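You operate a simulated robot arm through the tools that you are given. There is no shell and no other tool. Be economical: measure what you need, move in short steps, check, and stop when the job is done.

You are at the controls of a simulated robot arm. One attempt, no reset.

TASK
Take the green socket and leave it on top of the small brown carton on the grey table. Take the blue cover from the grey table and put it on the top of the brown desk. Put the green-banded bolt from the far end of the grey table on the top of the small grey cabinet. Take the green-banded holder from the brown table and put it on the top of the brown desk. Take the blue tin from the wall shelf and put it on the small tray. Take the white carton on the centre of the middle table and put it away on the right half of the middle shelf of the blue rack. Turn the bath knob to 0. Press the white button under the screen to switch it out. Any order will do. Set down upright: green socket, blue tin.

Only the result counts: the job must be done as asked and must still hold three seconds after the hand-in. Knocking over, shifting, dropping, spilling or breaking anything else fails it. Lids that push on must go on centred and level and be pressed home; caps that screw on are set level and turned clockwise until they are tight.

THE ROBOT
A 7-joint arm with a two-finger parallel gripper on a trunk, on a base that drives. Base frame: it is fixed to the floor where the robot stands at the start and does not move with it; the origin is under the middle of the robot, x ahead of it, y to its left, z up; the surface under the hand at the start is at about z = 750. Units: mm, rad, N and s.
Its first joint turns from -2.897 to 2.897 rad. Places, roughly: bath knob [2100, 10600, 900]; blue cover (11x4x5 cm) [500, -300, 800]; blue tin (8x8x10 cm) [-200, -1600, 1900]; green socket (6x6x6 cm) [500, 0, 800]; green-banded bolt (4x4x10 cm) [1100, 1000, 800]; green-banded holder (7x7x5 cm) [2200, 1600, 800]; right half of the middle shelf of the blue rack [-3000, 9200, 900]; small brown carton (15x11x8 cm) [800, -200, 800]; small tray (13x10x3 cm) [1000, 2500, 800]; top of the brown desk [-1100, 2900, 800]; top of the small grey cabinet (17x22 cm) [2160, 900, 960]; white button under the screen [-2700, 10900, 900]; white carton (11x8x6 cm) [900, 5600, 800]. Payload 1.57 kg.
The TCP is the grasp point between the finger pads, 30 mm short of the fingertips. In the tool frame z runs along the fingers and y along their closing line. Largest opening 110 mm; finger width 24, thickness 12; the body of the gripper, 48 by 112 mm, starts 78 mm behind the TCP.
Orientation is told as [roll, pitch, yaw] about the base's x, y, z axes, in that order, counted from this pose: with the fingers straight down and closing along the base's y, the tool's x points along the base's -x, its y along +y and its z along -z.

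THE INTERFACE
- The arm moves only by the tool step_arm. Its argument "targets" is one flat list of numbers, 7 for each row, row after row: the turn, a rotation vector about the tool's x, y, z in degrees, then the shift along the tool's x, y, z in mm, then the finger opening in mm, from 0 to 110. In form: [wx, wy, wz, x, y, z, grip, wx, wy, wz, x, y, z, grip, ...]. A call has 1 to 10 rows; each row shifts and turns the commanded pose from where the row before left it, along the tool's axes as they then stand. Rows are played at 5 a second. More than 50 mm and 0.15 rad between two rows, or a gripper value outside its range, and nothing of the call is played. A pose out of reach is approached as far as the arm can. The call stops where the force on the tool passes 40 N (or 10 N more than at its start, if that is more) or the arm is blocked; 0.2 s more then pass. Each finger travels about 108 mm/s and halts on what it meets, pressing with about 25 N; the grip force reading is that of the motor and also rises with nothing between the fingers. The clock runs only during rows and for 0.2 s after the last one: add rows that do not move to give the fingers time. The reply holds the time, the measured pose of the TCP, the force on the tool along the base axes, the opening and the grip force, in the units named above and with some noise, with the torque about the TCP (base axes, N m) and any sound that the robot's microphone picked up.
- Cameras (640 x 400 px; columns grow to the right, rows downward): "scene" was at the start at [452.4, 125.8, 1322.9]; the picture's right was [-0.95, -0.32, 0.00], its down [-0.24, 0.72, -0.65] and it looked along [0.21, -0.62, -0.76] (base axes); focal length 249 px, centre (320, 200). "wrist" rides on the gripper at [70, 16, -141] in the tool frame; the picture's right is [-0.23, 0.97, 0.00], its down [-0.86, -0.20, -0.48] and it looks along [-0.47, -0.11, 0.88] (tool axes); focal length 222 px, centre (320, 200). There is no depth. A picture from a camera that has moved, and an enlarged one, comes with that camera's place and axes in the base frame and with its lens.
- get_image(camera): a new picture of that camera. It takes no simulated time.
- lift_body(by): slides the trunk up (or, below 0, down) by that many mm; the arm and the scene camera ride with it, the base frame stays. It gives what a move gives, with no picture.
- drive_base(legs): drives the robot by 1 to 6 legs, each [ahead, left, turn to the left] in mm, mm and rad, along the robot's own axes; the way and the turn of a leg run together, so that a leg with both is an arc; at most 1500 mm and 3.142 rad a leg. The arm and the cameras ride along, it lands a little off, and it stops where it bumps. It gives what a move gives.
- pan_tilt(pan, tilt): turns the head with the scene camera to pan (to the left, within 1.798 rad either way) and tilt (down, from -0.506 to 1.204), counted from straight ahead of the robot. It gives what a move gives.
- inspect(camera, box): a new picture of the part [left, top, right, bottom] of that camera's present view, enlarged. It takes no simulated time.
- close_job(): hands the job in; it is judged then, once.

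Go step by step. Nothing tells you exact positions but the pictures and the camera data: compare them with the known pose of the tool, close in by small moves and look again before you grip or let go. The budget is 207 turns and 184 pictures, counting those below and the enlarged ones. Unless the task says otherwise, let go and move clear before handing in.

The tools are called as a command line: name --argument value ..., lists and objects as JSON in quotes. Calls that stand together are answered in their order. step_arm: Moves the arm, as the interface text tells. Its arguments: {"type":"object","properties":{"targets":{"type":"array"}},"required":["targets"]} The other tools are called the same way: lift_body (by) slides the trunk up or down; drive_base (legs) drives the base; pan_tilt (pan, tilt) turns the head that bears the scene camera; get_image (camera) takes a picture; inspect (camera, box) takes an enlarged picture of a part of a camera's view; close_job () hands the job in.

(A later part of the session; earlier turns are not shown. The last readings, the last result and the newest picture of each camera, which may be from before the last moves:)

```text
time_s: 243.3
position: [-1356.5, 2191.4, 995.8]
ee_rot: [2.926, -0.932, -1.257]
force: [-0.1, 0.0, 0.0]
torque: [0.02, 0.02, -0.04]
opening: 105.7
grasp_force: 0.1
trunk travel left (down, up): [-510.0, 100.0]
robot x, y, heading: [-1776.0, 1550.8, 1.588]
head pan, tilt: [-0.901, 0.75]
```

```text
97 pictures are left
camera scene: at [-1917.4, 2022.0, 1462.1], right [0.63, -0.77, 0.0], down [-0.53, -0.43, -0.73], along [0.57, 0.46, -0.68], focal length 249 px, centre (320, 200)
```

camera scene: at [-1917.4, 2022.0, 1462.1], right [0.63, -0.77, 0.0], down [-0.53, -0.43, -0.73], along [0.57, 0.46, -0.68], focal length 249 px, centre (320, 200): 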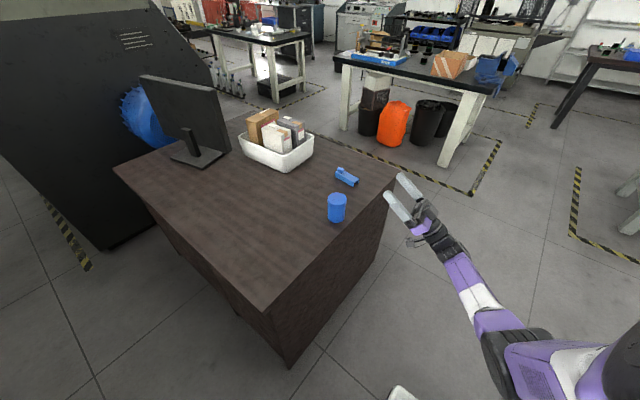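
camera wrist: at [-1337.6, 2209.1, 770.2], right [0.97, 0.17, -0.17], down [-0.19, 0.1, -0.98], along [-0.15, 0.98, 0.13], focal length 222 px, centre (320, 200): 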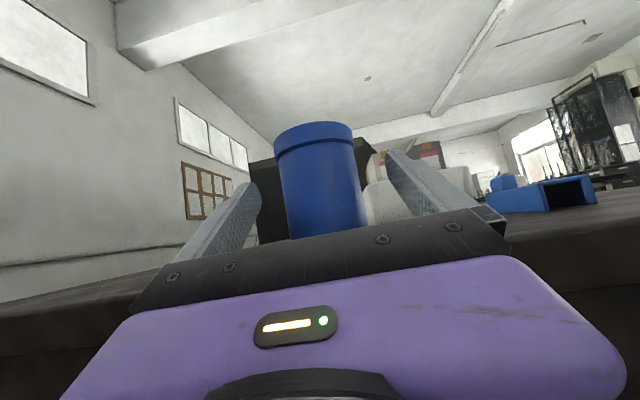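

The tin is standing on the desk. Next I'll turn the tool to point straight down.

step_arm --targets '[0, 0, -8.4, 0, 0, 0, 106, 0, 8.5, 0, 0, 0, 0, 106, 0, 8.5, 0, 0, 0, 0, 106, 0, 8.5, 0, 0, 0, 0, 106, 0, 8.5, 0, 0, 0, 0, 106, 0, 8.5, 0, 0, 0, 0, 106, 0, 8.5, 0, 0, 0, 0, 106, 0, 8.5, 0, 0, 0, 0, 106, 0, 8.5, 0, 0, 0, 0, 106, 0, 8.5, 0, 0, 0, 0, 106]'

step_arm --targets '[0, 8.5, 0, 0, 0, 0, 106, 0, 8.5, 0, 0, 0, 0, 106, 0, 8.5, 0, 0, 0, 0, 106, 0, 8.5, 0, 0, 0, 0, 106, 0, 8.5, 0, 0, 0, 0, 106, 0, 5, 0, 0, 0, 0, 106]'

get_image --camera "wrist"

```text
time_s: 245.5
position: [-1357.4, 2190.5, 995.8]
ee_rot: [0.018, -0.855, 1.611]
force: [-0.2, 0.5, 0.0]
torque: [-0.01, -0.02, 0.0]
opening: 105.9
grasp_force: 0.1
trunk travel left (down, up): [-510.0, 100.0]
robot x, y, heading: [-1777.1, 1548.5, 1.587]
head pan, tilt: [-0.901, 0.75]
```

```text
time_s: 246.9
position: [-1356.0, 2190.9, 995.4]
ee_rot: [0.012, -0.027, 1.624]
force: [0.3, 0.0, 0.3]
torque: [-0.01, -0.02, -0.01]
opening: 106.3
grasp_force: 0.0
trunk travel left (down, up): [-510.0, 100.0]
robot x, y, heading: [-1775.0, 1545.9, 1.587]
head pan, tilt: [-0.901, 0.75]
```

```text
96 pictures are left
camera wrist: at [-1366.5, 2117.1, 1135.7], right [-0.98, 0.17, 0.02], down [0.16, 0.85, 0.5], along [0.07, 0.49, -0.87], focal length 222 px, centre (320, 200)
```

wrist: 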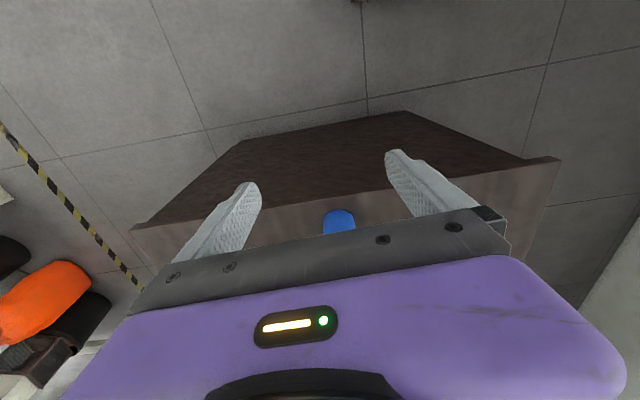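

drive_base --legs '[[192, 0, 0]]'

step_arm --targets '[0, 1.5, 0, 0, 0, 0, 106]'

get_image --camera "wrist"

inspect --camera "scene" --box '[320, 100, 480, 220]'

```text
time_s: 248.4
position: [-1356.8, 2383.5, 996.4]
ee_rot: [0.01, -0.027, 1.622]
force: [0.3, 0.4, 0.2]
torque: [0.0, -0.05, -0.01]
opening: 105.9
grasp_force: 0.1
trunk travel left (down, up): [-510.0, 100.0]
robot x, y, heading: [-1777.9, 1736.8, 1.587]
head pan, tilt: [-0.901, 0.75]
```

```text
time_s: 248.8
position: [-1357.6, 2384.2, 994.8]
ee_rot: [0.01, -0.002, 1.623]
force: [-0.2, 0.0, -0.3]
torque: [-0.03, -0.02, 0.03]
opening: 106.0
grasp_force: 0.0
trunk travel left (down, up): [-510.0, 100.0]
robot x, y, heading: [-1780.7, 1740.6, 1.584]
head pan, tilt: [-0.901, 0.75]
```

```text
95 pictures are left
camera wrist: at [-1368.1, 2312.4, 1137.3], right [-0.98, 0.18, 0.01], down [0.16, 0.86, 0.48], along [0.07, 0.47, -0.88], focal length 222 px, centre (320, 200)
```

wrist: 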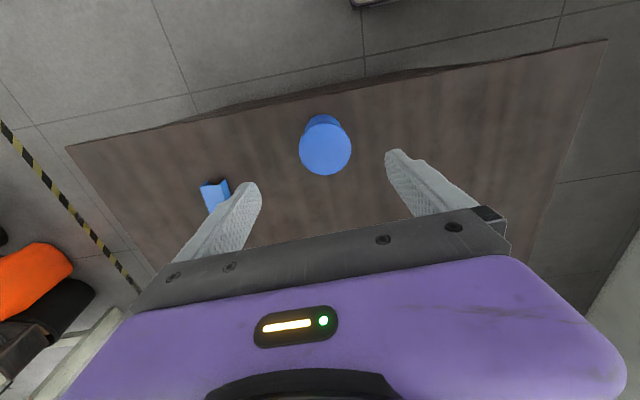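

```text
3.33 times, centred on (400, 160) of scene
camera zoom: at [-1919.0, 2215.1, 1462.1], right [0.63, -0.78, 0.0], down [-0.53, -0.43, -0.73], along [0.57, 0.46, -0.68], focal length 830 px, centre (53, 333)
```

zoom: 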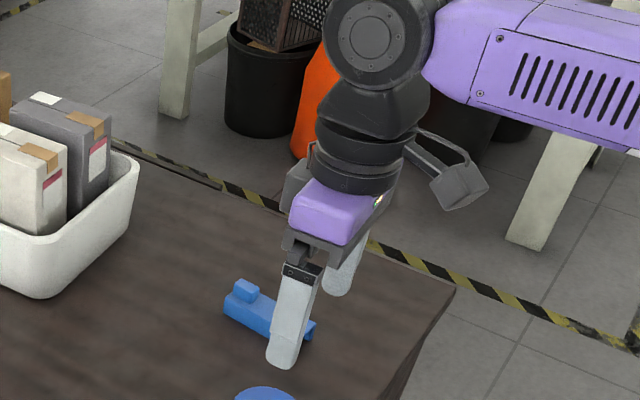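

The tin's axis is at [-1365, 2391]. I'll descend and grip it from above.

step_arm --targets '[0, 0, 0, -6, 7, 45, 106, 0, 0, 0, 0, 0, 45, 106, 0, 0, 0, 0, 0, 45, 106, 0, 0, 0, 0, 0, 45, 106, 0, 0, 0, 0, 0, 0, 80, 0, 0, 0, 0, 0, 0, 55, 0, 0, 0, 0, 0, 0, 55, 0, 0, 0, 0, 0, 0, 55]'

inspect --camera "scene" --box '[320, 120, 480, 240]'

```text
time_s: 250.6
position: [-1368.7, 2389.5, 813.2]
ee_rot: [0.014, -0.002, 1.623]
force: [-0.1, 0.0, 0.0]
torque: [-0.02, 0.03, -0.01]
opening: 69.1
grasp_force: 25.0
trunk travel left (down, up): [-510.0, 100.0]
robot x, y, heading: [-1777.7, 1740.7, 1.583]
head pan, tilt: [-0.901, 0.75]
```

```text
3.33 times, centred on (400, 180) of scene
camera zoom: at [-1919.0, 2215.2, 1462.0], right [0.63, -0.78, 0.0], down [-0.53, -0.43, -0.73], along [0.57, 0.46, -0.68], focal length 830 px, centre (53, 267)
```

zoom: 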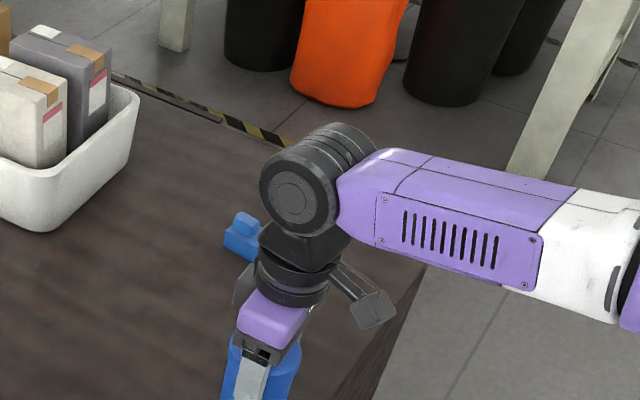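

I have the tin from above. I'll lift it and carry it back east to the tray table.

step_arm --targets '[0, 0, 0, 0, 0, -45, 55, 0, 0, 0, 0, 0, -48, 55, 0, 0, 0, 0, 0, -48, 55, 0, 0, 0, 0, 0, -48, 55]'

lift_body --by 100

drive_base --legs '[[0, -1300, 0], [0, -1270, 0]]'

pan_tilt --pan -0.5 --tilt 0.8

get_image --camera "scene"

```text
time_s: 251.6
position: [-1368.4, 2388.5, 999.9]
ee_rot: [0.012, 0.0, 1.624]
force: [-0.6, 0.3, -2.6]
torque: [-0.01, 0.01, -0.01]
opening: 69.0
grasp_force: 25.1
trunk travel left (down, up): [-510.0, 100.0]
robot x, y, heading: [-1779.1, 1741.3, 1.585]
head pan, tilt: [-0.901, 0.75]
```

```text
time_s: 253.0
position: [-1366.0, 2390.4, 1100.0]
ee_rot: [0.012, -0.002, 1.623]
force: [-0.8, 0.2, -2.2]
torque: [-0.03, -0.01, 0.0]
opening: 68.8
grasp_force: 24.9
trunk travel left (down, up): [-610.0, 0.0]
robot x, y, heading: [-1780.5, 1738.1, 1.586]
head pan, tilt: [-0.901, 0.75]
```

```text
time_s: 265.6
position: [1228.7, 2437.4, 1100.1]
ee_rot: [0.012, -0.003, 1.617]
force: [-0.2, 0.4, -2.2]
torque: [0.01, 0.02, -0.01]
opening: 68.8
grasp_force: 25.5
trunk travel left (down, up): [-610.0, 0.0]
robot x, y, heading: [815.2, 1791.0, 1.574]
head pan, tilt: [-0.901, 0.75]
```

```text
time_s: 266.5
position: [1230.1, 2437.8, 1100.2]
ee_rot: [0.013, -0.001, 1.615]
force: [0.2, 0.0, -3.2]
torque: [-0.01, -0.02, 0.04]
opening: 68.9
grasp_force: 25.0
trunk travel left (down, up): [-610.0, 0.0]
robot x, y, heading: [813.8, 1788.1, 1.578]
head pan, tilt: [-0.499, 0.799]
```

```text
92 pictures are left
camera scene: at [649.1, 2286.3, 1558.1], right [0.88, -0.47, 0.0], down [-0.34, -0.63, -0.7], along [0.33, 0.61, -0.72], focal length 249 px, centre (320, 200)
```

scene: 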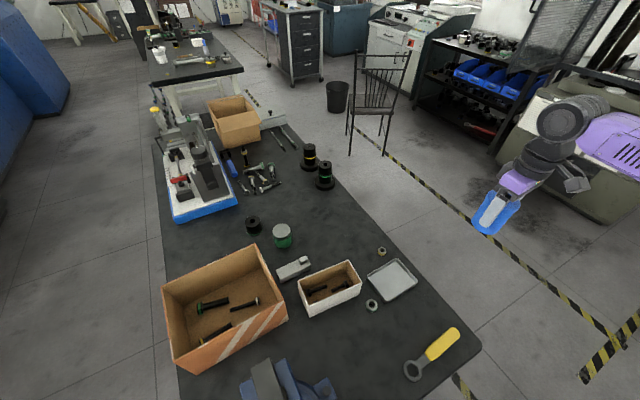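

step_arm --targets '[0, 0, 0, -14, 37, 0, 55, 0, 0, 0, -14, 37, 0, 55, 0, 0, 0, -14, 37, 0, 55, 0, 0, 0, -14, 37, 0, 55, 0, 0, 0, -14, 37, 0, 55]'

get_image --camera "wrist"

get_image --camera "scene"

```text
time_s: 267.7
position: [1042.3, 2500.2, 1101.0]
ee_rot: [0.01, -0.002, 1.615]
force: [0.3, 0.1, -2.5]
torque: [-0.02, 0.01, 0.02]
opening: 68.8
grasp_force: 25.1
trunk travel left (down, up): [-610.0, 0.0]
robot x, y, heading: [808.1, 1787.1, 1.575]
head pan, tilt: [-0.499, 0.799]
```

```text
91 pictures are left
camera wrist: at [1030.9, 2429.1, 1243.2], right [-0.98, 0.18, 0.01], down [0.17, 0.86, 0.48], along [0.08, 0.47, -0.88], focal length 222 px, centre (320, 200)
```

wrist: 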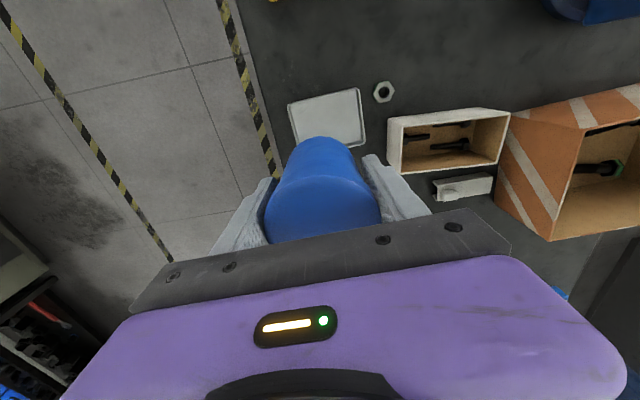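

```text
90 pictures are left
camera scene: at [649.5, 2286.1, 1558.2], right [0.88, -0.47, 0.0], down [-0.34, -0.63, -0.7], along [0.33, 0.61, -0.72], focal length 249 px, centre (320, 200)
```

scene: 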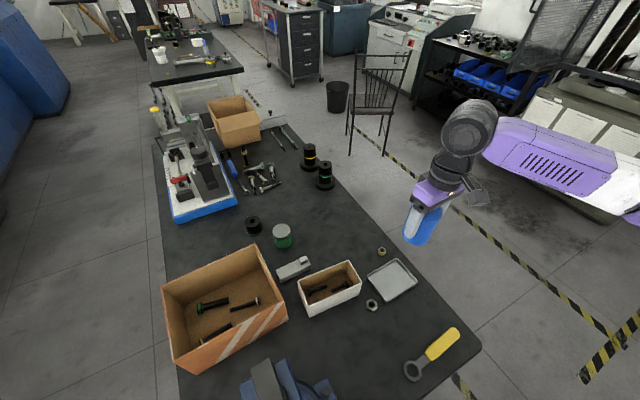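

The tray centre triangulates to [1025, 2501] at z ≈ 808, so this table is about 800 high. I'll centre and descend to just above it.

step_arm --targets '[0, 0, 0, -1, 17, 40, 55, 0, 0, 0, 0, 0, 48, 55, 0, 0, 0, 0, 0, 48, 55, 0, 0, 0, 0, 0, 45, 55]'

inspect --camera "scene" --box '[320, 180, 480, 320]'

get_image --camera "wrist"

```text
time_s: 268.7
position: [1021.7, 2500.4, 920.8]
ee_rot: [0.013, -0.001, 1.617]
force: [0.4, -0.2, -1.9]
torque: [-0.05, -0.02, -0.02]
opening: 69.1
grasp_force: 24.9
trunk travel left (down, up): [-610.0, 0.0]
robot x, y, heading: [810.5, 1788.7, 1.581]
head pan, tilt: [-0.499, 0.799]
```

```text
2.86 times, centred on (400, 250) of scene
camera zoom: at [649.0, 2286.2, 1558.2], right [0.88, -0.47, 0.0], down [-0.34, -0.63, -0.7], along [0.33, 0.61, -0.72], focal length 711 px, centre (91, 57)
```

zoom: 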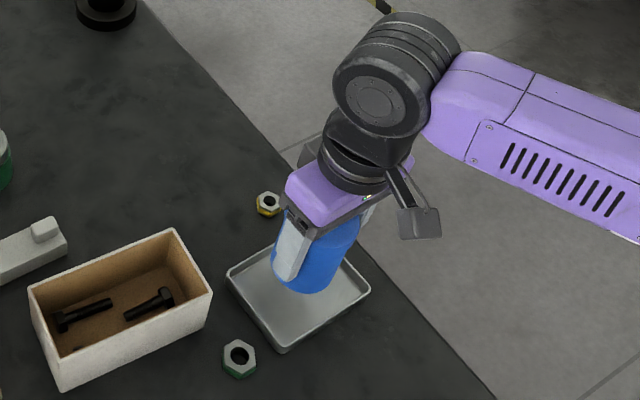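

```text
88 pictures are left
camera wrist: at [1010.9, 2429.8, 1062.2], right [-0.98, 0.18, 0.01], down [0.17, 0.86, 0.48], along [0.08, 0.47, -0.88], focal length 222 px, centre (320, 200)
```

wrist: 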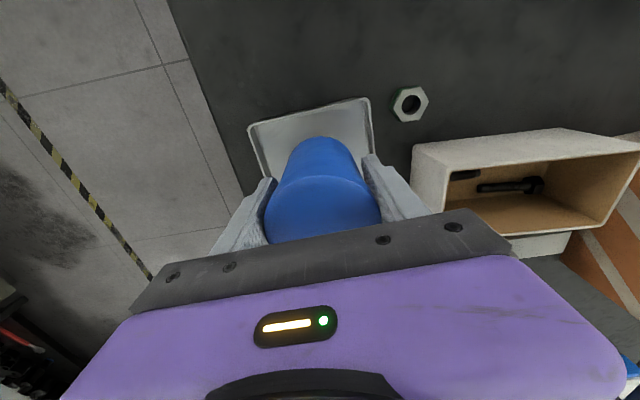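

It's well centred. Lowering into the tray.

step_arm --targets '[0, 0, 0, 0, 0, 25, 55, 0, 0, 0, 0, 0, 15, 55, 0, 0, 0, 0, 0, 3, 55]'

step_arm --targets '[0, 0, 0, 0, 0, 2, 55, 0, 0, 0, 0, 0, 2, 55]'

```text
time_s: 269.5
position: [1021.8, 2498.6, 877.7]
ee_rot: [0.011, 0.0, 1.616]
force: [1.4, -0.4, -2.1]
torque: [-0.03, 0.0, 0.0]
opening: 69.0
grasp_force: 25.4
trunk travel left (down, up): [-610.0, 0.0]
robot x, y, heading: [812.7, 1793.0, 1.58]
head pan, tilt: [-0.499, 0.799]
```

```text
time_s: 270.1
position: [1020.7, 2499.6, 874.6]
ee_rot: [0.011, -0.001, 1.615]
force: [0.3, -0.5, -2.1]
torque: [0.0, -0.02, 0.03]
opening: 68.9
grasp_force: 25.0
trunk travel left (down, up): [-610.0, 0.0]
robot x, y, heading: [812.6, 1790.8, 1.575]
head pan, tilt: [-0.499, 0.799]
```

step_arm --targets '[0, 0, 0, 0, 0, 2, 55, 0, 0, 0, 0, 0, 2, 55]'

step_arm --targets '[0, 0, 0, 0, 0, 1.5, 55, 0, 0, 0, 0, 0, 1.5, 55]'

inspect --camera "scene" --box '[360, 200, 460, 310]'

```text
time_s: 270.7
position: [1020.8, 2499.9, 870.7]
ee_rot: [0.011, -0.003, 1.616]
force: [0.0, -0.2, -3.0]
torque: [-0.07, 0.0, 0.02]
opening: 69.1
grasp_force: 25.9
trunk travel left (down, up): [-610.0, 0.0]
robot x, y, heading: [812.3, 1787.6, 1.579]
head pan, tilt: [-0.499, 0.799]
```

```text
time_s: 271.3
position: [1021.2, 2498.6, 866.6]
ee_rot: [0.011, -0.002, 1.614]
force: [-0.4, -0.1, -2.7]
torque: [-0.01, -0.03, -0.02]
opening: 68.9
grasp_force: 25.2
trunk travel left (down, up): [-610.0, 0.0]
robot x, y, heading: [811.3, 1791.4, 1.576]
head pan, tilt: [-0.499, 0.799]
```

```text
3.64 times, centred on (410, 255) of scene
camera zoom: at [648.9, 2286.3, 1558.1], right [0.88, -0.47, 0.0], down [-0.34, -0.63, -0.7], along [0.33, 0.61, -0.72], focal length 905 px, centre (-7, 0)
```

zoom: 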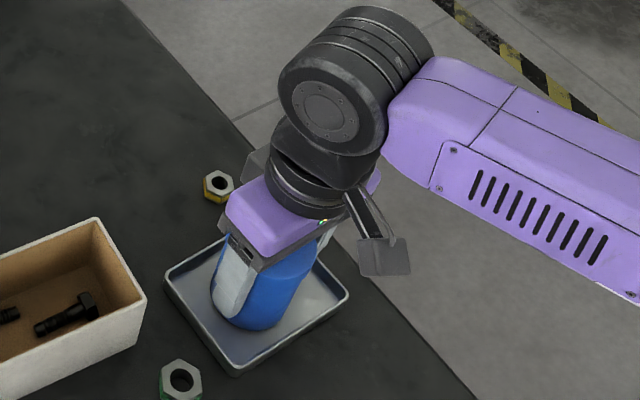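

step_arm --targets '[0, 0, 0, 0, 0, 1.5, 55, 0, 0, 0, 0, 0, 1.5, 55]'

step_arm --targets '[0, 0, 0, 0, 0, 1.5, 55, 0, 0, 0, 0, 0, 1.5, 55]'

```text
time_s: 271.9
position: [1020.3, 2500.2, 867.5]
ee_rot: [0.011, -0.005, 1.615]
force: [-1.1, -4.8, 16.8]
torque: [0.12, -0.23, -0.03]
opening: 69.2
grasp_force: 24.6
trunk travel left (down, up): [-610.0, 0.0]
robot x, y, heading: [811.2, 1791.6, 1.577]
head pan, tilt: [-0.499, 0.799]
```

```text
time_s: 272.5
position: [1020.7, 2500.1, 862.1]
ee_rot: [0.01, -0.006, 1.616]
force: [-0.7, 0.9, 22.4]
torque: [0.22, -0.11, 0.0]
opening: 69.4
grasp_force: 24.9
trunk travel left (down, up): [-610.0, 0.0]
robot x, y, heading: [812.9, 1791.1, 1.575]
head pan, tilt: [-0.499, 0.799]
```

It is resting in the tray. I'll release with a small opening and rise.

step_arm --targets '[0, 0, 0, 0, 0, -2, 62, 0, 0, 0, 0, 0, 0, 74, 0, 0, 0, 0, 0, 0, 80, 0, 0, 0, 0, 0, -10, 80, 0, 0, 0, 0, 0, -30, 84, 0, 0, 0, 0, 0, -45, 90, 0, 0, 0, 0, 0, -45, 90, 0, 0, 0, 0, 0, -45, 90]'

get_image --camera "scene"

```text
time_s: 274.3
position: [1019.4, 2500.3, 1038.2]
ee_rot: [0.012, -0.002, 1.616]
force: [0.7, 0.0, 0.0]
torque: [0.02, -0.01, 0.01]
opening: 90.0
grasp_force: 0.1
trunk travel left (down, up): [-610.0, 0.0]
robot x, y, heading: [815.2, 1790.7, 1.579]
head pan, tilt: [-0.499, 0.799]
```

```text
86 pictures are left
camera scene: at [648.9, 2286.3, 1558.0], right [0.88, -0.47, 0.0], down [-0.34, -0.63, -0.7], along [0.33, 0.61, -0.72], focal length 249 px, centre (320, 200)
```

scene: 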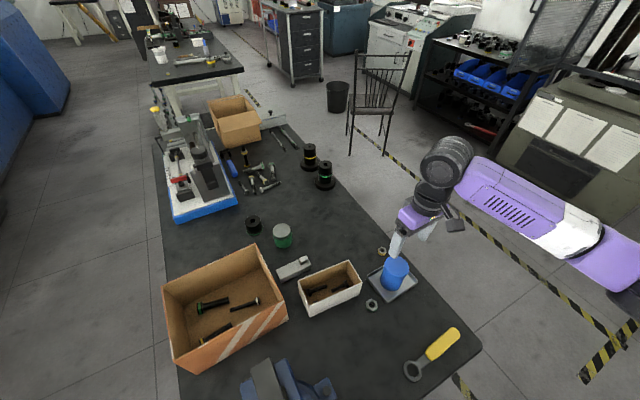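

The blue tin is upright in the tray. Next is the bolt at the far end of the grey table: I'll back off, turn to face it and look.

step_arm --targets '[0, 0, 0, 0, 0, -45, 90, 0, 0, 0, 30, 0, -30, 90, 0, 0, 0, 40, 0, 0, 90]'

drive_base --legs '[[-85, 0, 0], [0, 0, 3.141]]'

pan_tilt --pan 0.25 --tilt 0.7

get_image --camera "scene"

```text
time_s: 275.1
position: [1023.0, 2430.3, 1112.4]
ee_rot: [0.013, -0.002, 1.617]
force: [-0.7, 0.2, 0.3]
torque: [0.0, 0.01, -0.01]
opening: 90.1
grasp_force: 0.2
trunk travel left (down, up): [-610.0, 0.0]
robot x, y, heading: [812.0, 1790.7, 1.576]
head pan, tilt: [-0.499, 0.799]
```

```text
time_s: 283.6
position: [633.3, 1055.1, 1112.4]
ee_rot: [0.011, -0.002, -1.479]
force: [-0.9, -0.4, 0.0]
torque: [-0.03, 0.02, 0.0]
opening: 89.8
grasp_force: 0.0
trunk travel left (down, up): [-610.0, 0.0]
robot x, y, heading: [814.7, 1701.5, -1.516]
head pan, tilt: [-0.499, 0.799]
```

```text
time_s: 284.7
position: [632.7, 1055.0, 1113.3]
ee_rot: [0.012, -0.001, -1.479]
force: [-0.7, -0.5, 0.0]
torque: [0.01, 0.0, -0.01]
opening: 89.9
grasp_force: 0.1
trunk travel left (down, up): [-610.0, 0.0]
robot x, y, heading: [816.8, 1705.8, -1.519]
head pan, tilt: [0.25, 0.7]
```

```text
85 pictures are left
camera scene: at [1061.7, 1205.8, 1566.3], right [-0.95, -0.3, 0.0], down [-0.19, 0.62, -0.76], along [0.23, -0.73, -0.64], focal length 249 px, centre (320, 200)
```

scene: 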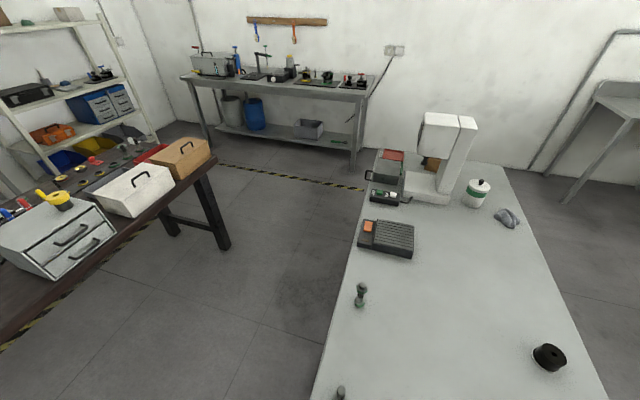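

Two bolts stand here: one near [1063, 753] and one near [1066, 1026], which matches "far end". I'll take a closer look.

pan_tilt --pan 0.15 --tilt 1.1

get_image --camera "scene"

inspect --camera "scene" --box '[260, 60, 440, 300]'

```text
time_s: 285.6
position: [631.8, 1053.1, 1112.7]
ee_rot: [0.011, 0.0, -1.479]
force: [0.6, -1.3, 0.8]
torque: [-0.04, 0.02, 0.0]
opening: 89.8
grasp_force: 0.0
trunk travel left (down, up): [-610.0, 0.0]
robot x, y, heading: [814.2, 1704.6, -1.518]
head pan, tilt: [0.15, 1.1]
```

```text
84 pictures are left
camera scene: at [1049.2, 1225.0, 1536.4], right [-0.98, -0.2, 0.0], down [-0.18, 0.87, -0.45], along [0.09, -0.45, -0.89], focal length 249 px, centre (320, 200)
```

scene: 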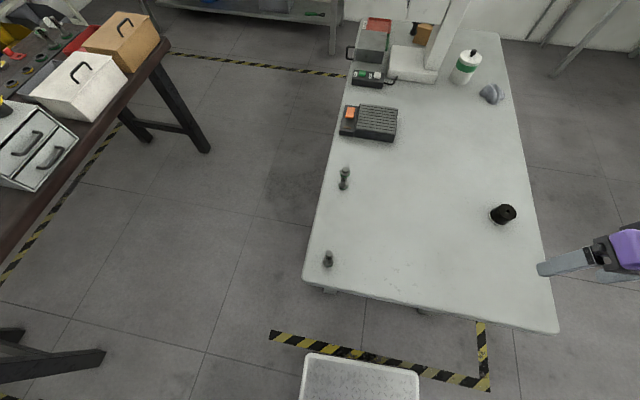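

```text
1.67 times, centred on (350, 180) of scene
camera zoom: at [1049.2, 1225.0, 1536.4], right [-0.98, -0.2, 0.0], down [-0.18, 0.87, -0.45], along [0.09, -0.45, -0.89], focal length 415 px, centre (270, 233)
```

zoom: 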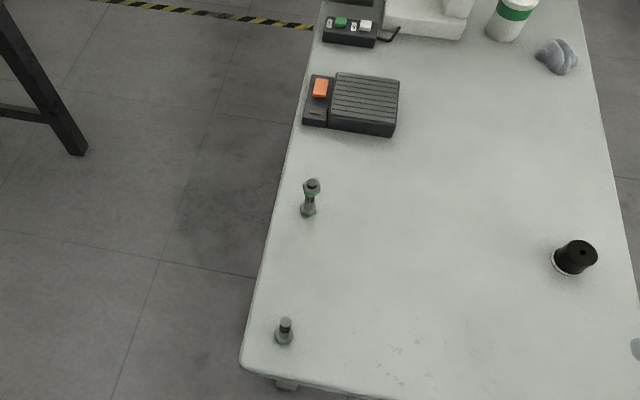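

inspect --camera "scene" --box '[325, 155, 365, 195]'

inspect --camera "scene" --box '[308, 240, 348, 280]'

```text
10.00 times, centred on (345, 175) of scene
camera zoom: at [1049.2, 1225.0, 1536.4], right [-0.98, -0.2, 0.0], down [-0.18, 0.87, -0.45], along [0.09, -0.45, -0.89], focal length 2490 px, centre (70, 450)
```

zoom: 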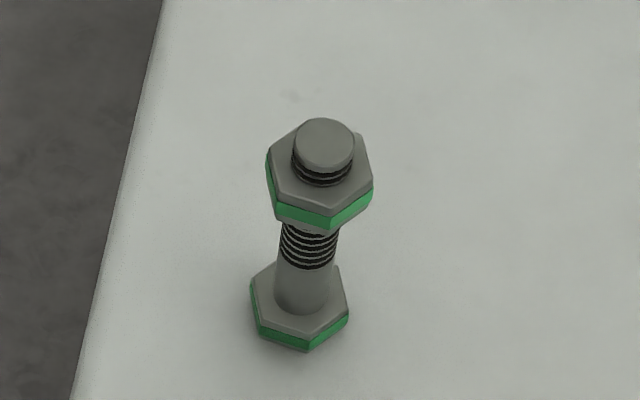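

```text
10.00 times, centred on (328, 260) of scene
camera zoom: at [1049.2, 1225.0, 1536.4], right [-0.98, -0.2, 0.0], down [-0.18, 0.87, -0.45], along [0.09, -0.45, -0.89], focal length 2490 px, centre (240, -400)
```

zoom: 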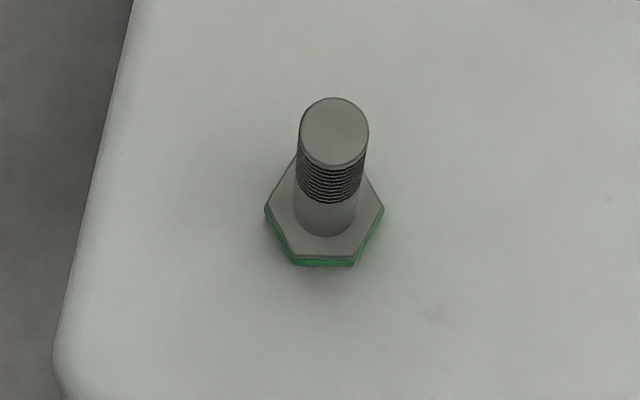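

Both carry green bands. The plain one at [1059, 1038] is at the very end of the table and fits the given place. The small grey cabinet is the drawer unit on the brown table to the left. I'll strafe left and hover over the bolt.

drive_base --legs '[[0, 300, 0]]'

```text
time_s: 287.6
position: [932.9, 1070.8, 1112.4]
ee_rot: [0.013, -0.002, -1.484]
force: [-0.5, 0.2, -0.6]
torque: [-0.01, -0.03, 0.03]
opening: 89.9
grasp_force: 0.1
trunk travel left (down, up): [-610.0, 0.0]
robot x, y, heading: [1116.9, 1716.8, -1.524]
head pan, tilt: [0.15, 1.1]
```

step_arm --targets '[0, 0, 0, -8.8, 24.5, 32, 90, 0, 0, 0, -8.8, 24.5, 32, 90, 0, 0, 0, -8.8, 24.5, 32, 90, 0, 0, 0, -8.8, 24.5, 32, 90, 0, 0, 0, -8.8, 24.5, 32, 90]'

get_image --camera "wrist"

get_image --camera "scene"

```text
time_s: 288.8
position: [1061.6, 1039.3, 953.2]
ee_rot: [0.01, -0.002, -1.486]
force: [-0.6, -0.3, 0.2]
torque: [-0.02, 0.0, 0.01]
opening: 90.4
grasp_force: 0.0
trunk travel left (down, up): [-610.0, 0.0]
robot x, y, heading: [1118.4, 1716.7, -1.52]
head pan, tilt: [0.15, 1.1]
```

```text
80 pictures are left
camera wrist: at [1070.4, 1109.2, 1095.6], right [0.99, -0.14, 0.01], down [-0.13, -0.87, 0.48], along [-0.06, -0.47, -0.88], focal length 222 px, centre (320, 200)
```

wrist: 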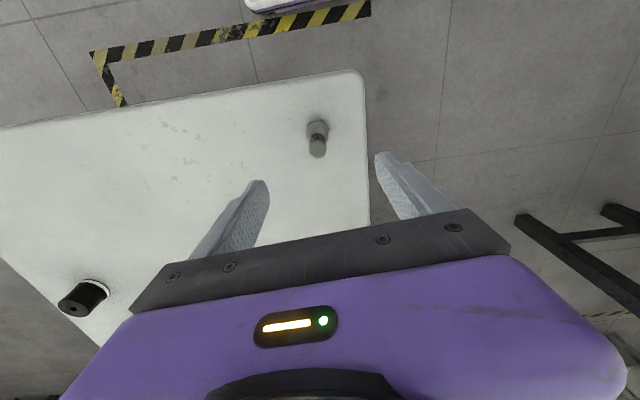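

```text
79 pictures are left
camera scene: at [1350.3, 1239.3, 1536.5], right [-0.98, -0.2, 0.0], down [-0.17, 0.87, -0.45], along [0.09, -0.45, -0.89], focal length 249 px, centre (320, 200)
```

scene: 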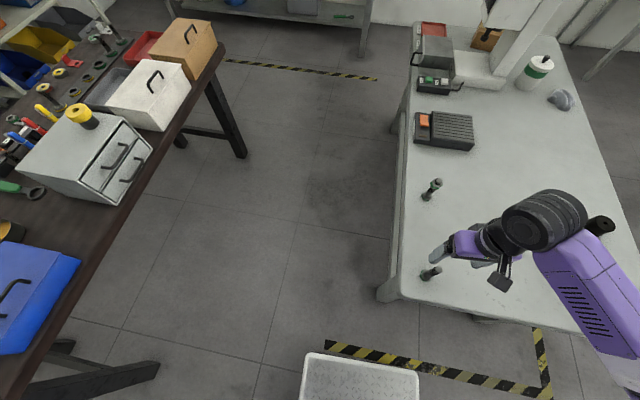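

step_arm --targets '[0, 0, 0, 0, -2, 36, 62, 0, 0, 0, 0, 0, 38, 62, 0, 0, 0, 0, 0, 38, 62, 0, 0, 0, 0, 0, 34, 62, 0, 0, 0, 0, 0, 0, 40, 0, 0, 0, 0, 0, 0, 10, 0, 0, 0, 0, 0, 0, 10, 0, 0, 0, 0, 0, 0, 10]'

inspect --camera "scene" --box '[390, 200, 550, 300]'

```text
time_s: 290.6
position: [1061.1, 1038.5, 810.1]
ee_rot: [0.013, -0.002, -1.485]
force: [-0.2, 0.0, 1.0]
torque: [0.05, 0.0, -0.01]
opening: 19.7
grasp_force: 24.1
trunk travel left (down, up): [-610.0, 0.0]
robot x, y, heading: [1117.2, 1721.3, -1.517]
head pan, tilt: [0.15, 1.1]
```

```text
4.00 times, centred on (470, 250) of scene
camera zoom: at [1350.8, 1239.1, 1536.3], right [-0.98, -0.2, 0.0], down [-0.18, 0.87, -0.45], along [0.09, -0.45, -0.89], focal length 996 px, centre (-280, 0)
```

zoom: 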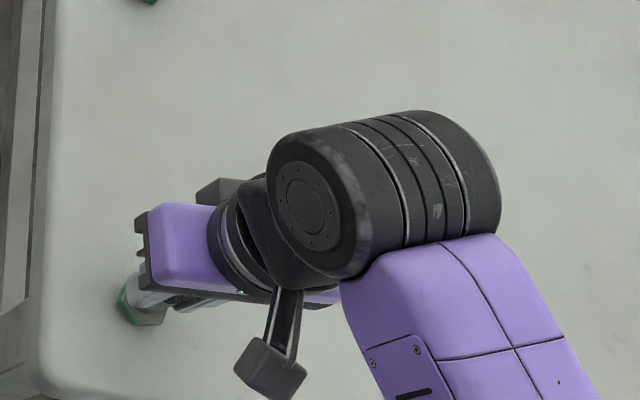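

I have the bolt (19.7 mm shaft). I'll lift it, turn left to face the brown table, and move along it to the cabinet.

step_arm --targets '[0, 0, 0, 0, 0, -45, 10, 0, 0, 0, 0, 0, -45, 10, 0, 0, 0, 0, 0, -45, 10, 0, 0, 0, 0, 0, -45, 10, 0, 0, 0, 0, 0, -45, 10, 0, 0, 0, 0, 0, -45, 10, 0, 0, 0, 0, 0, -40, 10]'

drive_base --legs '[[0, 0, 1.52], [420, 0, 0], [0, -600, 0]]'

pan_tilt --pan -0.2 --tilt 0.75

get_image --camera "scene"

```text
time_s: 292.2
position: [1057.8, 1035.4, 1119.3]
ee_rot: [0.013, 0.0, -1.485]
force: [0.2, -0.1, -3.6]
torque: [0.01, 0.02, -0.02]
opening: 19.7
grasp_force: 25.3
trunk travel left (down, up): [-610.0, 0.0]
robot x, y, heading: [1116.4, 1717.4, -1.523]
head pan, tilt: [0.15, 1.1]
```

```text
time_s: 301.6
position: [2231.1, 1051.5, 1118.3]
ee_rot: [0.011, -0.002, 0.06]
force: [0.0, 0.4, -3.5]
torque: [-0.02, 0.01, -0.01]
opening: 19.5
grasp_force: 25.7
trunk travel left (down, up): [-610.0, 0.0]
robot x, y, heading: [1547.9, 1126.0, 0.022]
head pan, tilt: [0.15, 1.1]
```

```text
time_s: 302.4
position: [2229.6, 1051.7, 1118.6]
ee_rot: [0.012, -0.002, 0.061]
force: [0.5, 0.0, -2.8]
torque: [0.01, 0.01, -0.01]
opening: 19.7
grasp_force: 25.1
trunk travel left (down, up): [-610.0, 0.0]
robot x, y, heading: [1548.0, 1130.6, 0.025]
head pan, tilt: [-0.201, 0.75]
```

```text
77 pictures are left
camera scene: at [2054.0, 1322.6, 1562.0], right [-0.18, -0.98, 0.0], down [-0.67, 0.12, -0.73], along [0.72, -0.13, -0.68], focal length 249 px, centre (320, 200)
```

scene: 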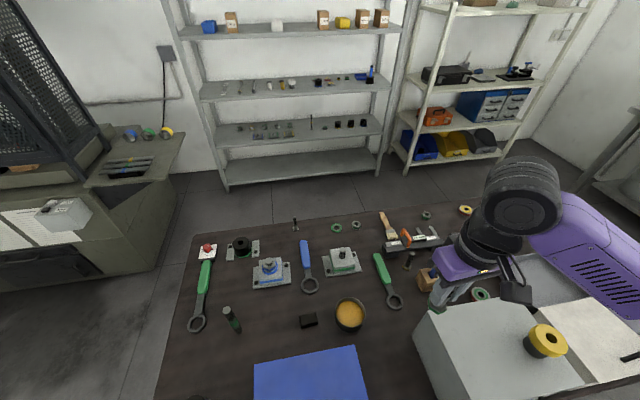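

The cabinet top spans about x 2080–2260 and y 775–1010, with a yellow tape roll at y≈820. I'll aim for [2165, 935] and look.

step_arm --targets '[0, 0, 0, 24, -38, 0, 10, 0, 0, 0, 24, -38, 0, 10, 0, 0, 0, 24, -38, 0, 10]'

get_image --camera "wrist"

get_image --camera "scene"

```text
time_s: 303.2
position: [2167.4, 931.5, 1114.7]
ee_rot: [0.011, 0.0, 0.063]
force: [0.2, 0.3, -3.3]
torque: [-0.05, 0.03, -0.01]
opening: 19.7
grasp_force: 24.7
trunk travel left (down, up): [-610.0, 0.0]
robot x, y, heading: [1549.4, 1128.5, 0.024]
head pan, tilt: [-0.201, 0.75]
```

```text
76 pictures are left
camera wrist: at [2097.7, 941.7, 1256.9], right [0.17, 0.99, 0.01], down [0.87, -0.15, 0.48], along [0.47, -0.07, -0.88], focal length 222 px, centre (320, 200)
```

wrist: 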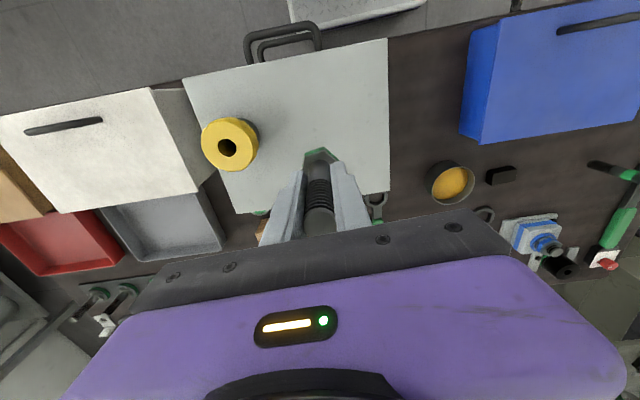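

```text
75 pictures are left
camera scene: at [2054.3, 1323.2, 1561.9], right [-0.18, -0.98, 0.0], down [-0.67, 0.12, -0.73], along [0.72, -0.13, -0.68], focal length 249 px, centre (320, 200)
```

scene: 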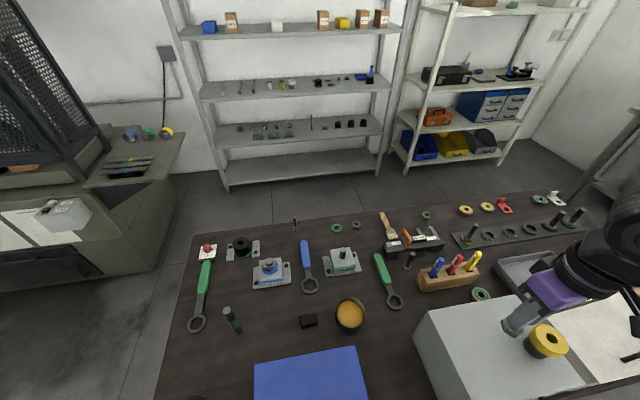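

step_arm --targets '[0, 0, 0, 0, 8, 40, 10, 0, 0, 0, 0, 0, 40, 10, 0, 0, 0, 0, 0, 8, 10]'

step_arm --targets '[0, 0, 0, 0, 0, 2, 10, 0, 0, 0, 0, 0, 2, 10]'

inspect --camera "scene" --box '[420, 260, 620, 400]'

```text
time_s: 304.0
position: [2165.0, 942.7, 1030.5]
ee_rot: [0.013, -0.003, 0.061]
force: [0.1, -0.5, -3.7]
torque: [-0.03, 0.01, -0.03]
opening: 19.9
grasp_force: 24.5
trunk travel left (down, up): [-610.0, 0.0]
robot x, y, heading: [1549.7, 1129.7, 0.02]
head pan, tilt: [-0.201, 0.75]
```

```text
time_s: 304.6
position: [2166.2, 942.2, 1024.7]
ee_rot: [0.01, -0.002, 0.061]
force: [0.1, -0.2, -3.3]
torque: [-0.01, -0.01, 0.01]
opening: 19.8
grasp_force: 24.9
trunk travel left (down, up): [-610.0, 0.0]
robot x, y, heading: [1549.3, 1132.4, 0.023]
head pan, tilt: [-0.201, 0.75]
```

```text
2.86 times, centred on (520, 330) of scene
camera zoom: at [2054.0, 1322.5, 1562.1], right [-0.18, -0.98, 0.0], down [-0.67, 0.12, -0.73], along [0.72, -0.13, -0.68], focal length 711 px, centre (-251, -171)
```

zoom: 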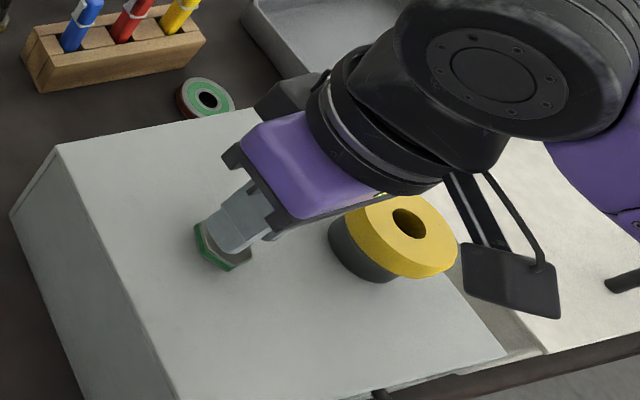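

step_arm --targets '[0, 0, 0, 0, 0, 1.5, 10, 0, 0, 0, 0, 0, 1.5, 10]'

step_arm --targets '[0, 0, 0, 0, 0, 1.5, 10, 0, 0, 0, 0, 0, 1.5, 10]'

```text
time_s: 305.2
position: [2165.4, 941.8, 1020.5]
ee_rot: [0.012, -0.002, 0.061]
force: [0.8, -0.2, -2.9]
torque: [0.01, 0.02, -0.02]
opening: 19.7
grasp_force: 25.4
trunk travel left (down, up): [-610.0, 0.0]
robot x, y, heading: [1550.6, 1129.8, 0.023]
head pan, tilt: [-0.201, 0.75]
```

```text
time_s: 305.8
position: [2165.5, 941.5, 1020.2]
ee_rot: [0.01, -0.003, 0.061]
force: [-5.6, 2.4, 15.0]
torque: [-0.14, 0.29, -0.08]
opening: 19.6
grasp_force: 24.7
trunk travel left (down, up): [-610.0, 0.0]
robot x, y, heading: [1549.9, 1128.5, 0.02]
head pan, tilt: [-0.201, 0.75]
```

There is contact. I'll relieve, release and rise.

step_arm --targets '[0, 0, 0, 0, 0, -1.5, 10, 0, 0, 0, 0, 0, 0, 30, 0, 0, 0, 0, 0, 0, 50, 0, 0, 0, 0, 0, 0, 50, 0, 0, 0, 0, 0, -40, 50, 0, 0, 0, 0, 0, -45, 50, 0, 0, 0, 0, 0, -40, 60]'

get_image --camera "scene"

```text
time_s: 307.4
position: [2165.9, 942.1, 1145.9]
ee_rot: [0.013, -0.002, 0.061]
force: [0.6, -0.6, 0.0]
torque: [0.0, 0.02, 0.01]
opening: 60.2
grasp_force: 0.1
trunk travel left (down, up): [-610.0, 0.0]
robot x, y, heading: [1550.6, 1127.7, 0.025]
head pan, tilt: [-0.201, 0.75]
```

```text
73 pictures are left
camera scene: at [2054.0, 1322.6, 1562.0], right [-0.18, -0.98, 0.0], down [-0.67, 0.12, -0.73], along [0.72, -0.13, -0.68], focal length 249 px, centre (320, 200)
```

scene: 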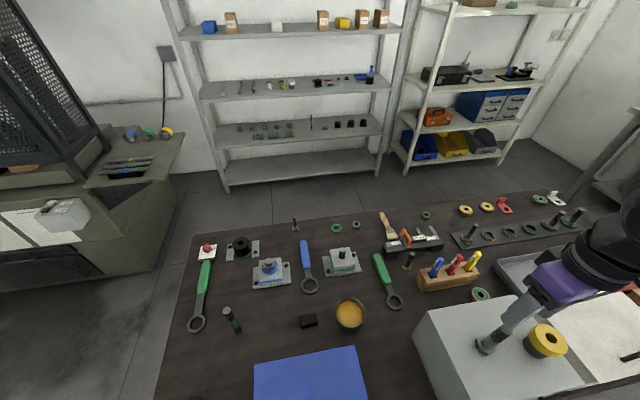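

The bolt is on the cabinet. The holder should be near [2228, 1605], at the bottom edge of this view, so I'll strafe left to it.

drive_base --legs '[[0, 520, 0]]'

pan_tilt --pan -0.3 --tilt 0.9

get_image --camera "scene"

```text
time_s: 310.5
position: [2153.1, 1461.3, 1144.4]
ee_rot: [0.013, -0.002, 0.049]
force: [1.0, 0.0, -0.1]
torque: [0.01, 0.03, 0.0]
opening: 59.9
grasp_force: 0.1
trunk travel left (down, up): [-610.0, 0.0]
robot x, y, heading: [1539.3, 1654.1, 0.009]
head pan, tilt: [-0.201, 0.75]
```

```text
time_s: 311.2
position: [2154.3, 1460.9, 1144.1]
ee_rot: [0.012, -0.001, 0.049]
force: [0.0, 0.8, 0.4]
torque: [0.01, 0.01, -0.01]
opening: 60.1
grasp_force: 0.1
trunk travel left (down, up): [-610.0, 0.0]
robot x, y, heading: [1541.6, 1653.6, 0.019]
head pan, tilt: [-0.3, 0.901]
```

```text
72 pictures are left
camera scene: at [2037.9, 1835.5, 1550.2], right [-0.28, -0.96, 0.0], down [-0.75, 0.22, -0.62], along [0.6, -0.18, -0.78], focal length 249 px, centre (320, 200)
```

scene: 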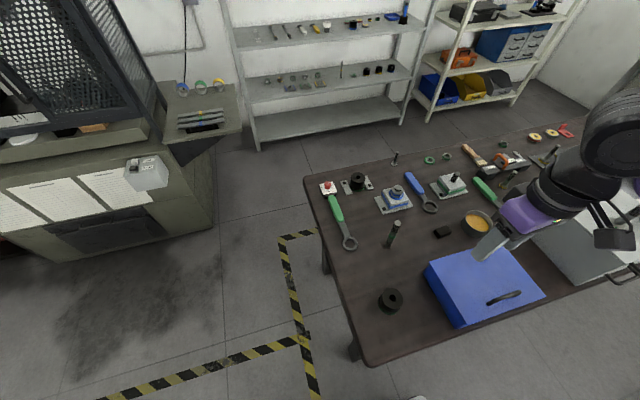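

inspect --camera "scene" --box '[360, 275, 420, 325]'

inspect --camera "scene" --box '[310, 160, 480, 260]'

```text
8.00 times, centred on (390, 300) of scene
camera zoom: at [2037.9, 1835.5, 1550.2], right [-0.28, -0.96, 0.0], down [-0.75, 0.22, -0.62], along [0.6, -0.18, -0.78], focal length 1992 px, centre (-240, -600)
```

zoom: 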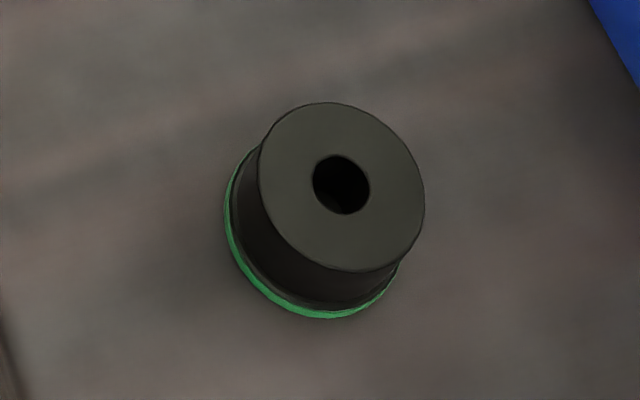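

```text
3.76 times, centred on (395, 210) of scene
camera zoom: at [2037.9, 1835.5, 1550.2], right [-0.28, -0.96, 0.0], down [-0.75, 0.22, -0.62], along [0.6, -0.18, -0.78], focal length 937 px, centre (38, 162)
```

zoom: 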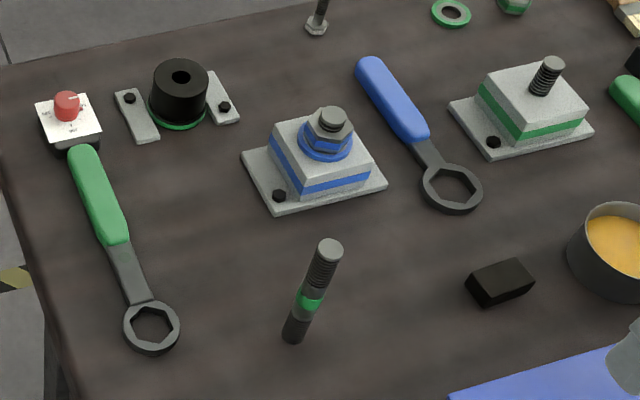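

That black cylinder with the green base band is the holder, near [2200, 1562]. I'll hover over it.

step_arm --targets '[0, 0, 0, -17, 33, 0, 90, 0, 0, 0, -17, 33, 0, 90, 0, 0, 0, -17, 33, 0, 90, 0, 0, 0, 0, 0, 41, 90, 0, 0, 0, 0, 0, 41, 90, 0, 0, 0, 0, 0, 41, 90, 0, 0, 0, 0, 0, 41, 90]'

get_image --camera "wrist"

```text
time_s: 312.8
position: [2200.7, 1562.2, 980.0]
ee_rot: [0.009, -0.002, 0.051]
force: [-0.1, -0.1, -0.5]
torque: [-0.01, -0.02, 0.02]
opening: 89.9
grasp_force: 0.0
trunk travel left (down, up): [-610.0, 0.0]
robot x, y, heading: [1542.4, 1651.6, 0.012]
head pan, tilt: [-0.3, 0.901]
```

```text
69 pictures are left
camera wrist: at [2131.4, 1573.8, 1122.6], right [0.18, 0.98, 0.01], down [0.86, -0.16, 0.48], along [0.47, -0.08, -0.88], focal length 222 px, centre (320, 200)
```

wrist: 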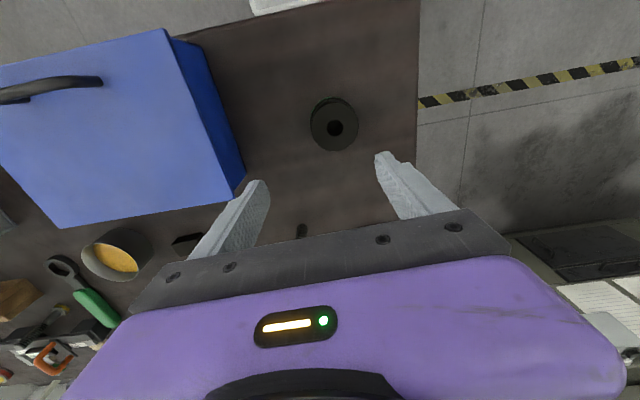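

step_arm --targets '[0, 0, 0, 15, 21, 30, 90, 0, 0, 0, 0, 0, 0, 90]'

get_image --camera "wrist"

inspect --camera "scene" --box '[340, 220, 480, 340]'

```text
time_s: 313.4
position: [2184.2, 1584.8, 951.2]
ee_rot: [0.011, -0.003, 0.048]
force: [-0.8, 0.4, 0.5]
torque: [0.03, 0.01, -0.01]
opening: 90.0
grasp_force: 0.2
trunk travel left (down, up): [-610.0, 0.0]
robot x, y, heading: [1540.8, 1650.2, 0.016]
head pan, tilt: [-0.3, 0.901]
```

```text
68 pictures are left
camera wrist: at [2114.3, 1594.9, 1092.9], right [0.18, 0.98, 0.01], down [0.86, -0.16, 0.48], along [0.47, -0.08, -0.88], focal length 222 px, centre (320, 200)
```

wrist: 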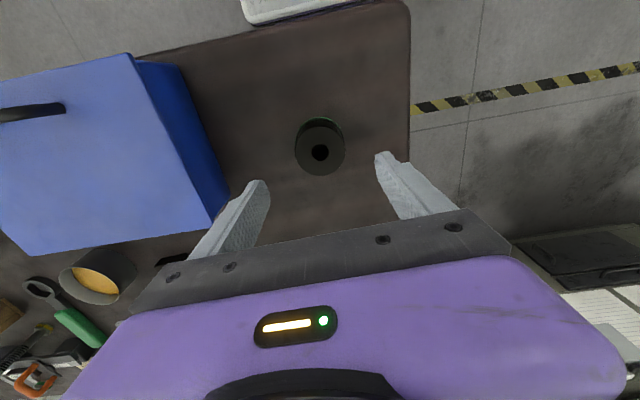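

```text
3.33 times, centred on (410, 280) of scene
camera zoom: at [2037.9, 1835.5, 1550.2], right [-0.28, -0.96, 0.0], down [-0.75, 0.22, -0.62], along [0.6, -0.18, -0.78], focal length 830 px, centre (20, -67)
```

zoom: 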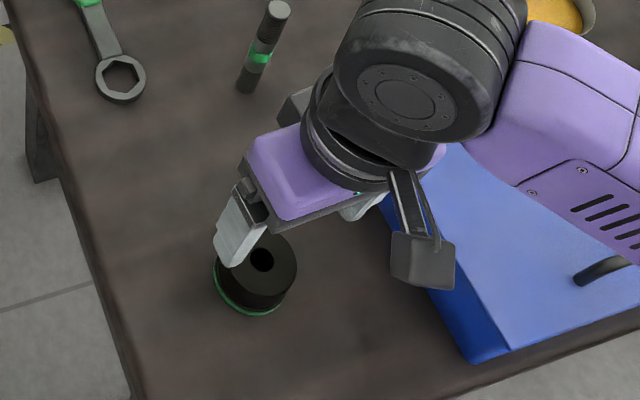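

The holder's top is at ~850, so this table is also ~800 high, and it's centred under the hand. I'll descend to z 842 and grip.

step_arm --targets '[0, 0, 0, 0, 0, 40, 95, 0, 0, 0, 0, 0, 40, 95, 0, 0, 0, 0, 0, 28, 95, 0, 0, 0, 0, 0, 0, 60, 0, 0, 0, 0, 0, 0, 40, 0, 0, 0, 0, 0, 0, 40, 0, 0, 0, 0, 0, 0, 40]'

inspect --camera "scene" --box '[340, 220, 480, 340]'

```text
time_s: 315.0
position: [2185.8, 1586.1, 843.1]
ee_rot: [0.01, -0.001, 0.049]
force: [0.4, -4.3, 3.7]
torque: [-0.53, 0.0, 0.02]
opening: 57.3
grasp_force: 24.9
trunk travel left (down, up): [-610.0, 0.0]
robot x, y, heading: [1541.9, 1652.2, 0.016]
head pan, tilt: [-0.3, 0.901]
```

```text
3.33 times, centred on (410, 280) of scene
camera zoom: at [2037.8, 1835.4, 1550.3], right [-0.28, -0.96, 0.0], down [-0.75, 0.22, -0.62], along [0.6, -0.18, -0.78], focal length 830 px, centre (20, -67)
```

zoom: 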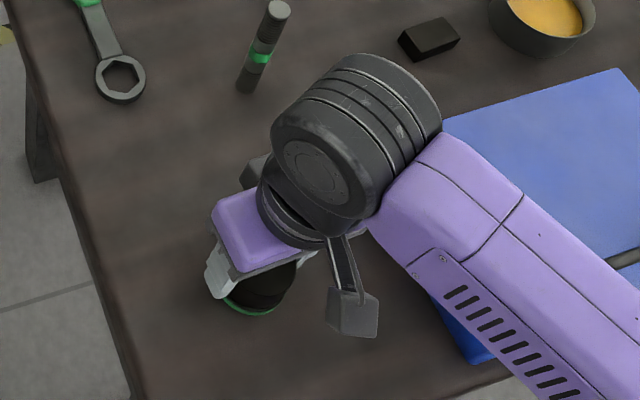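

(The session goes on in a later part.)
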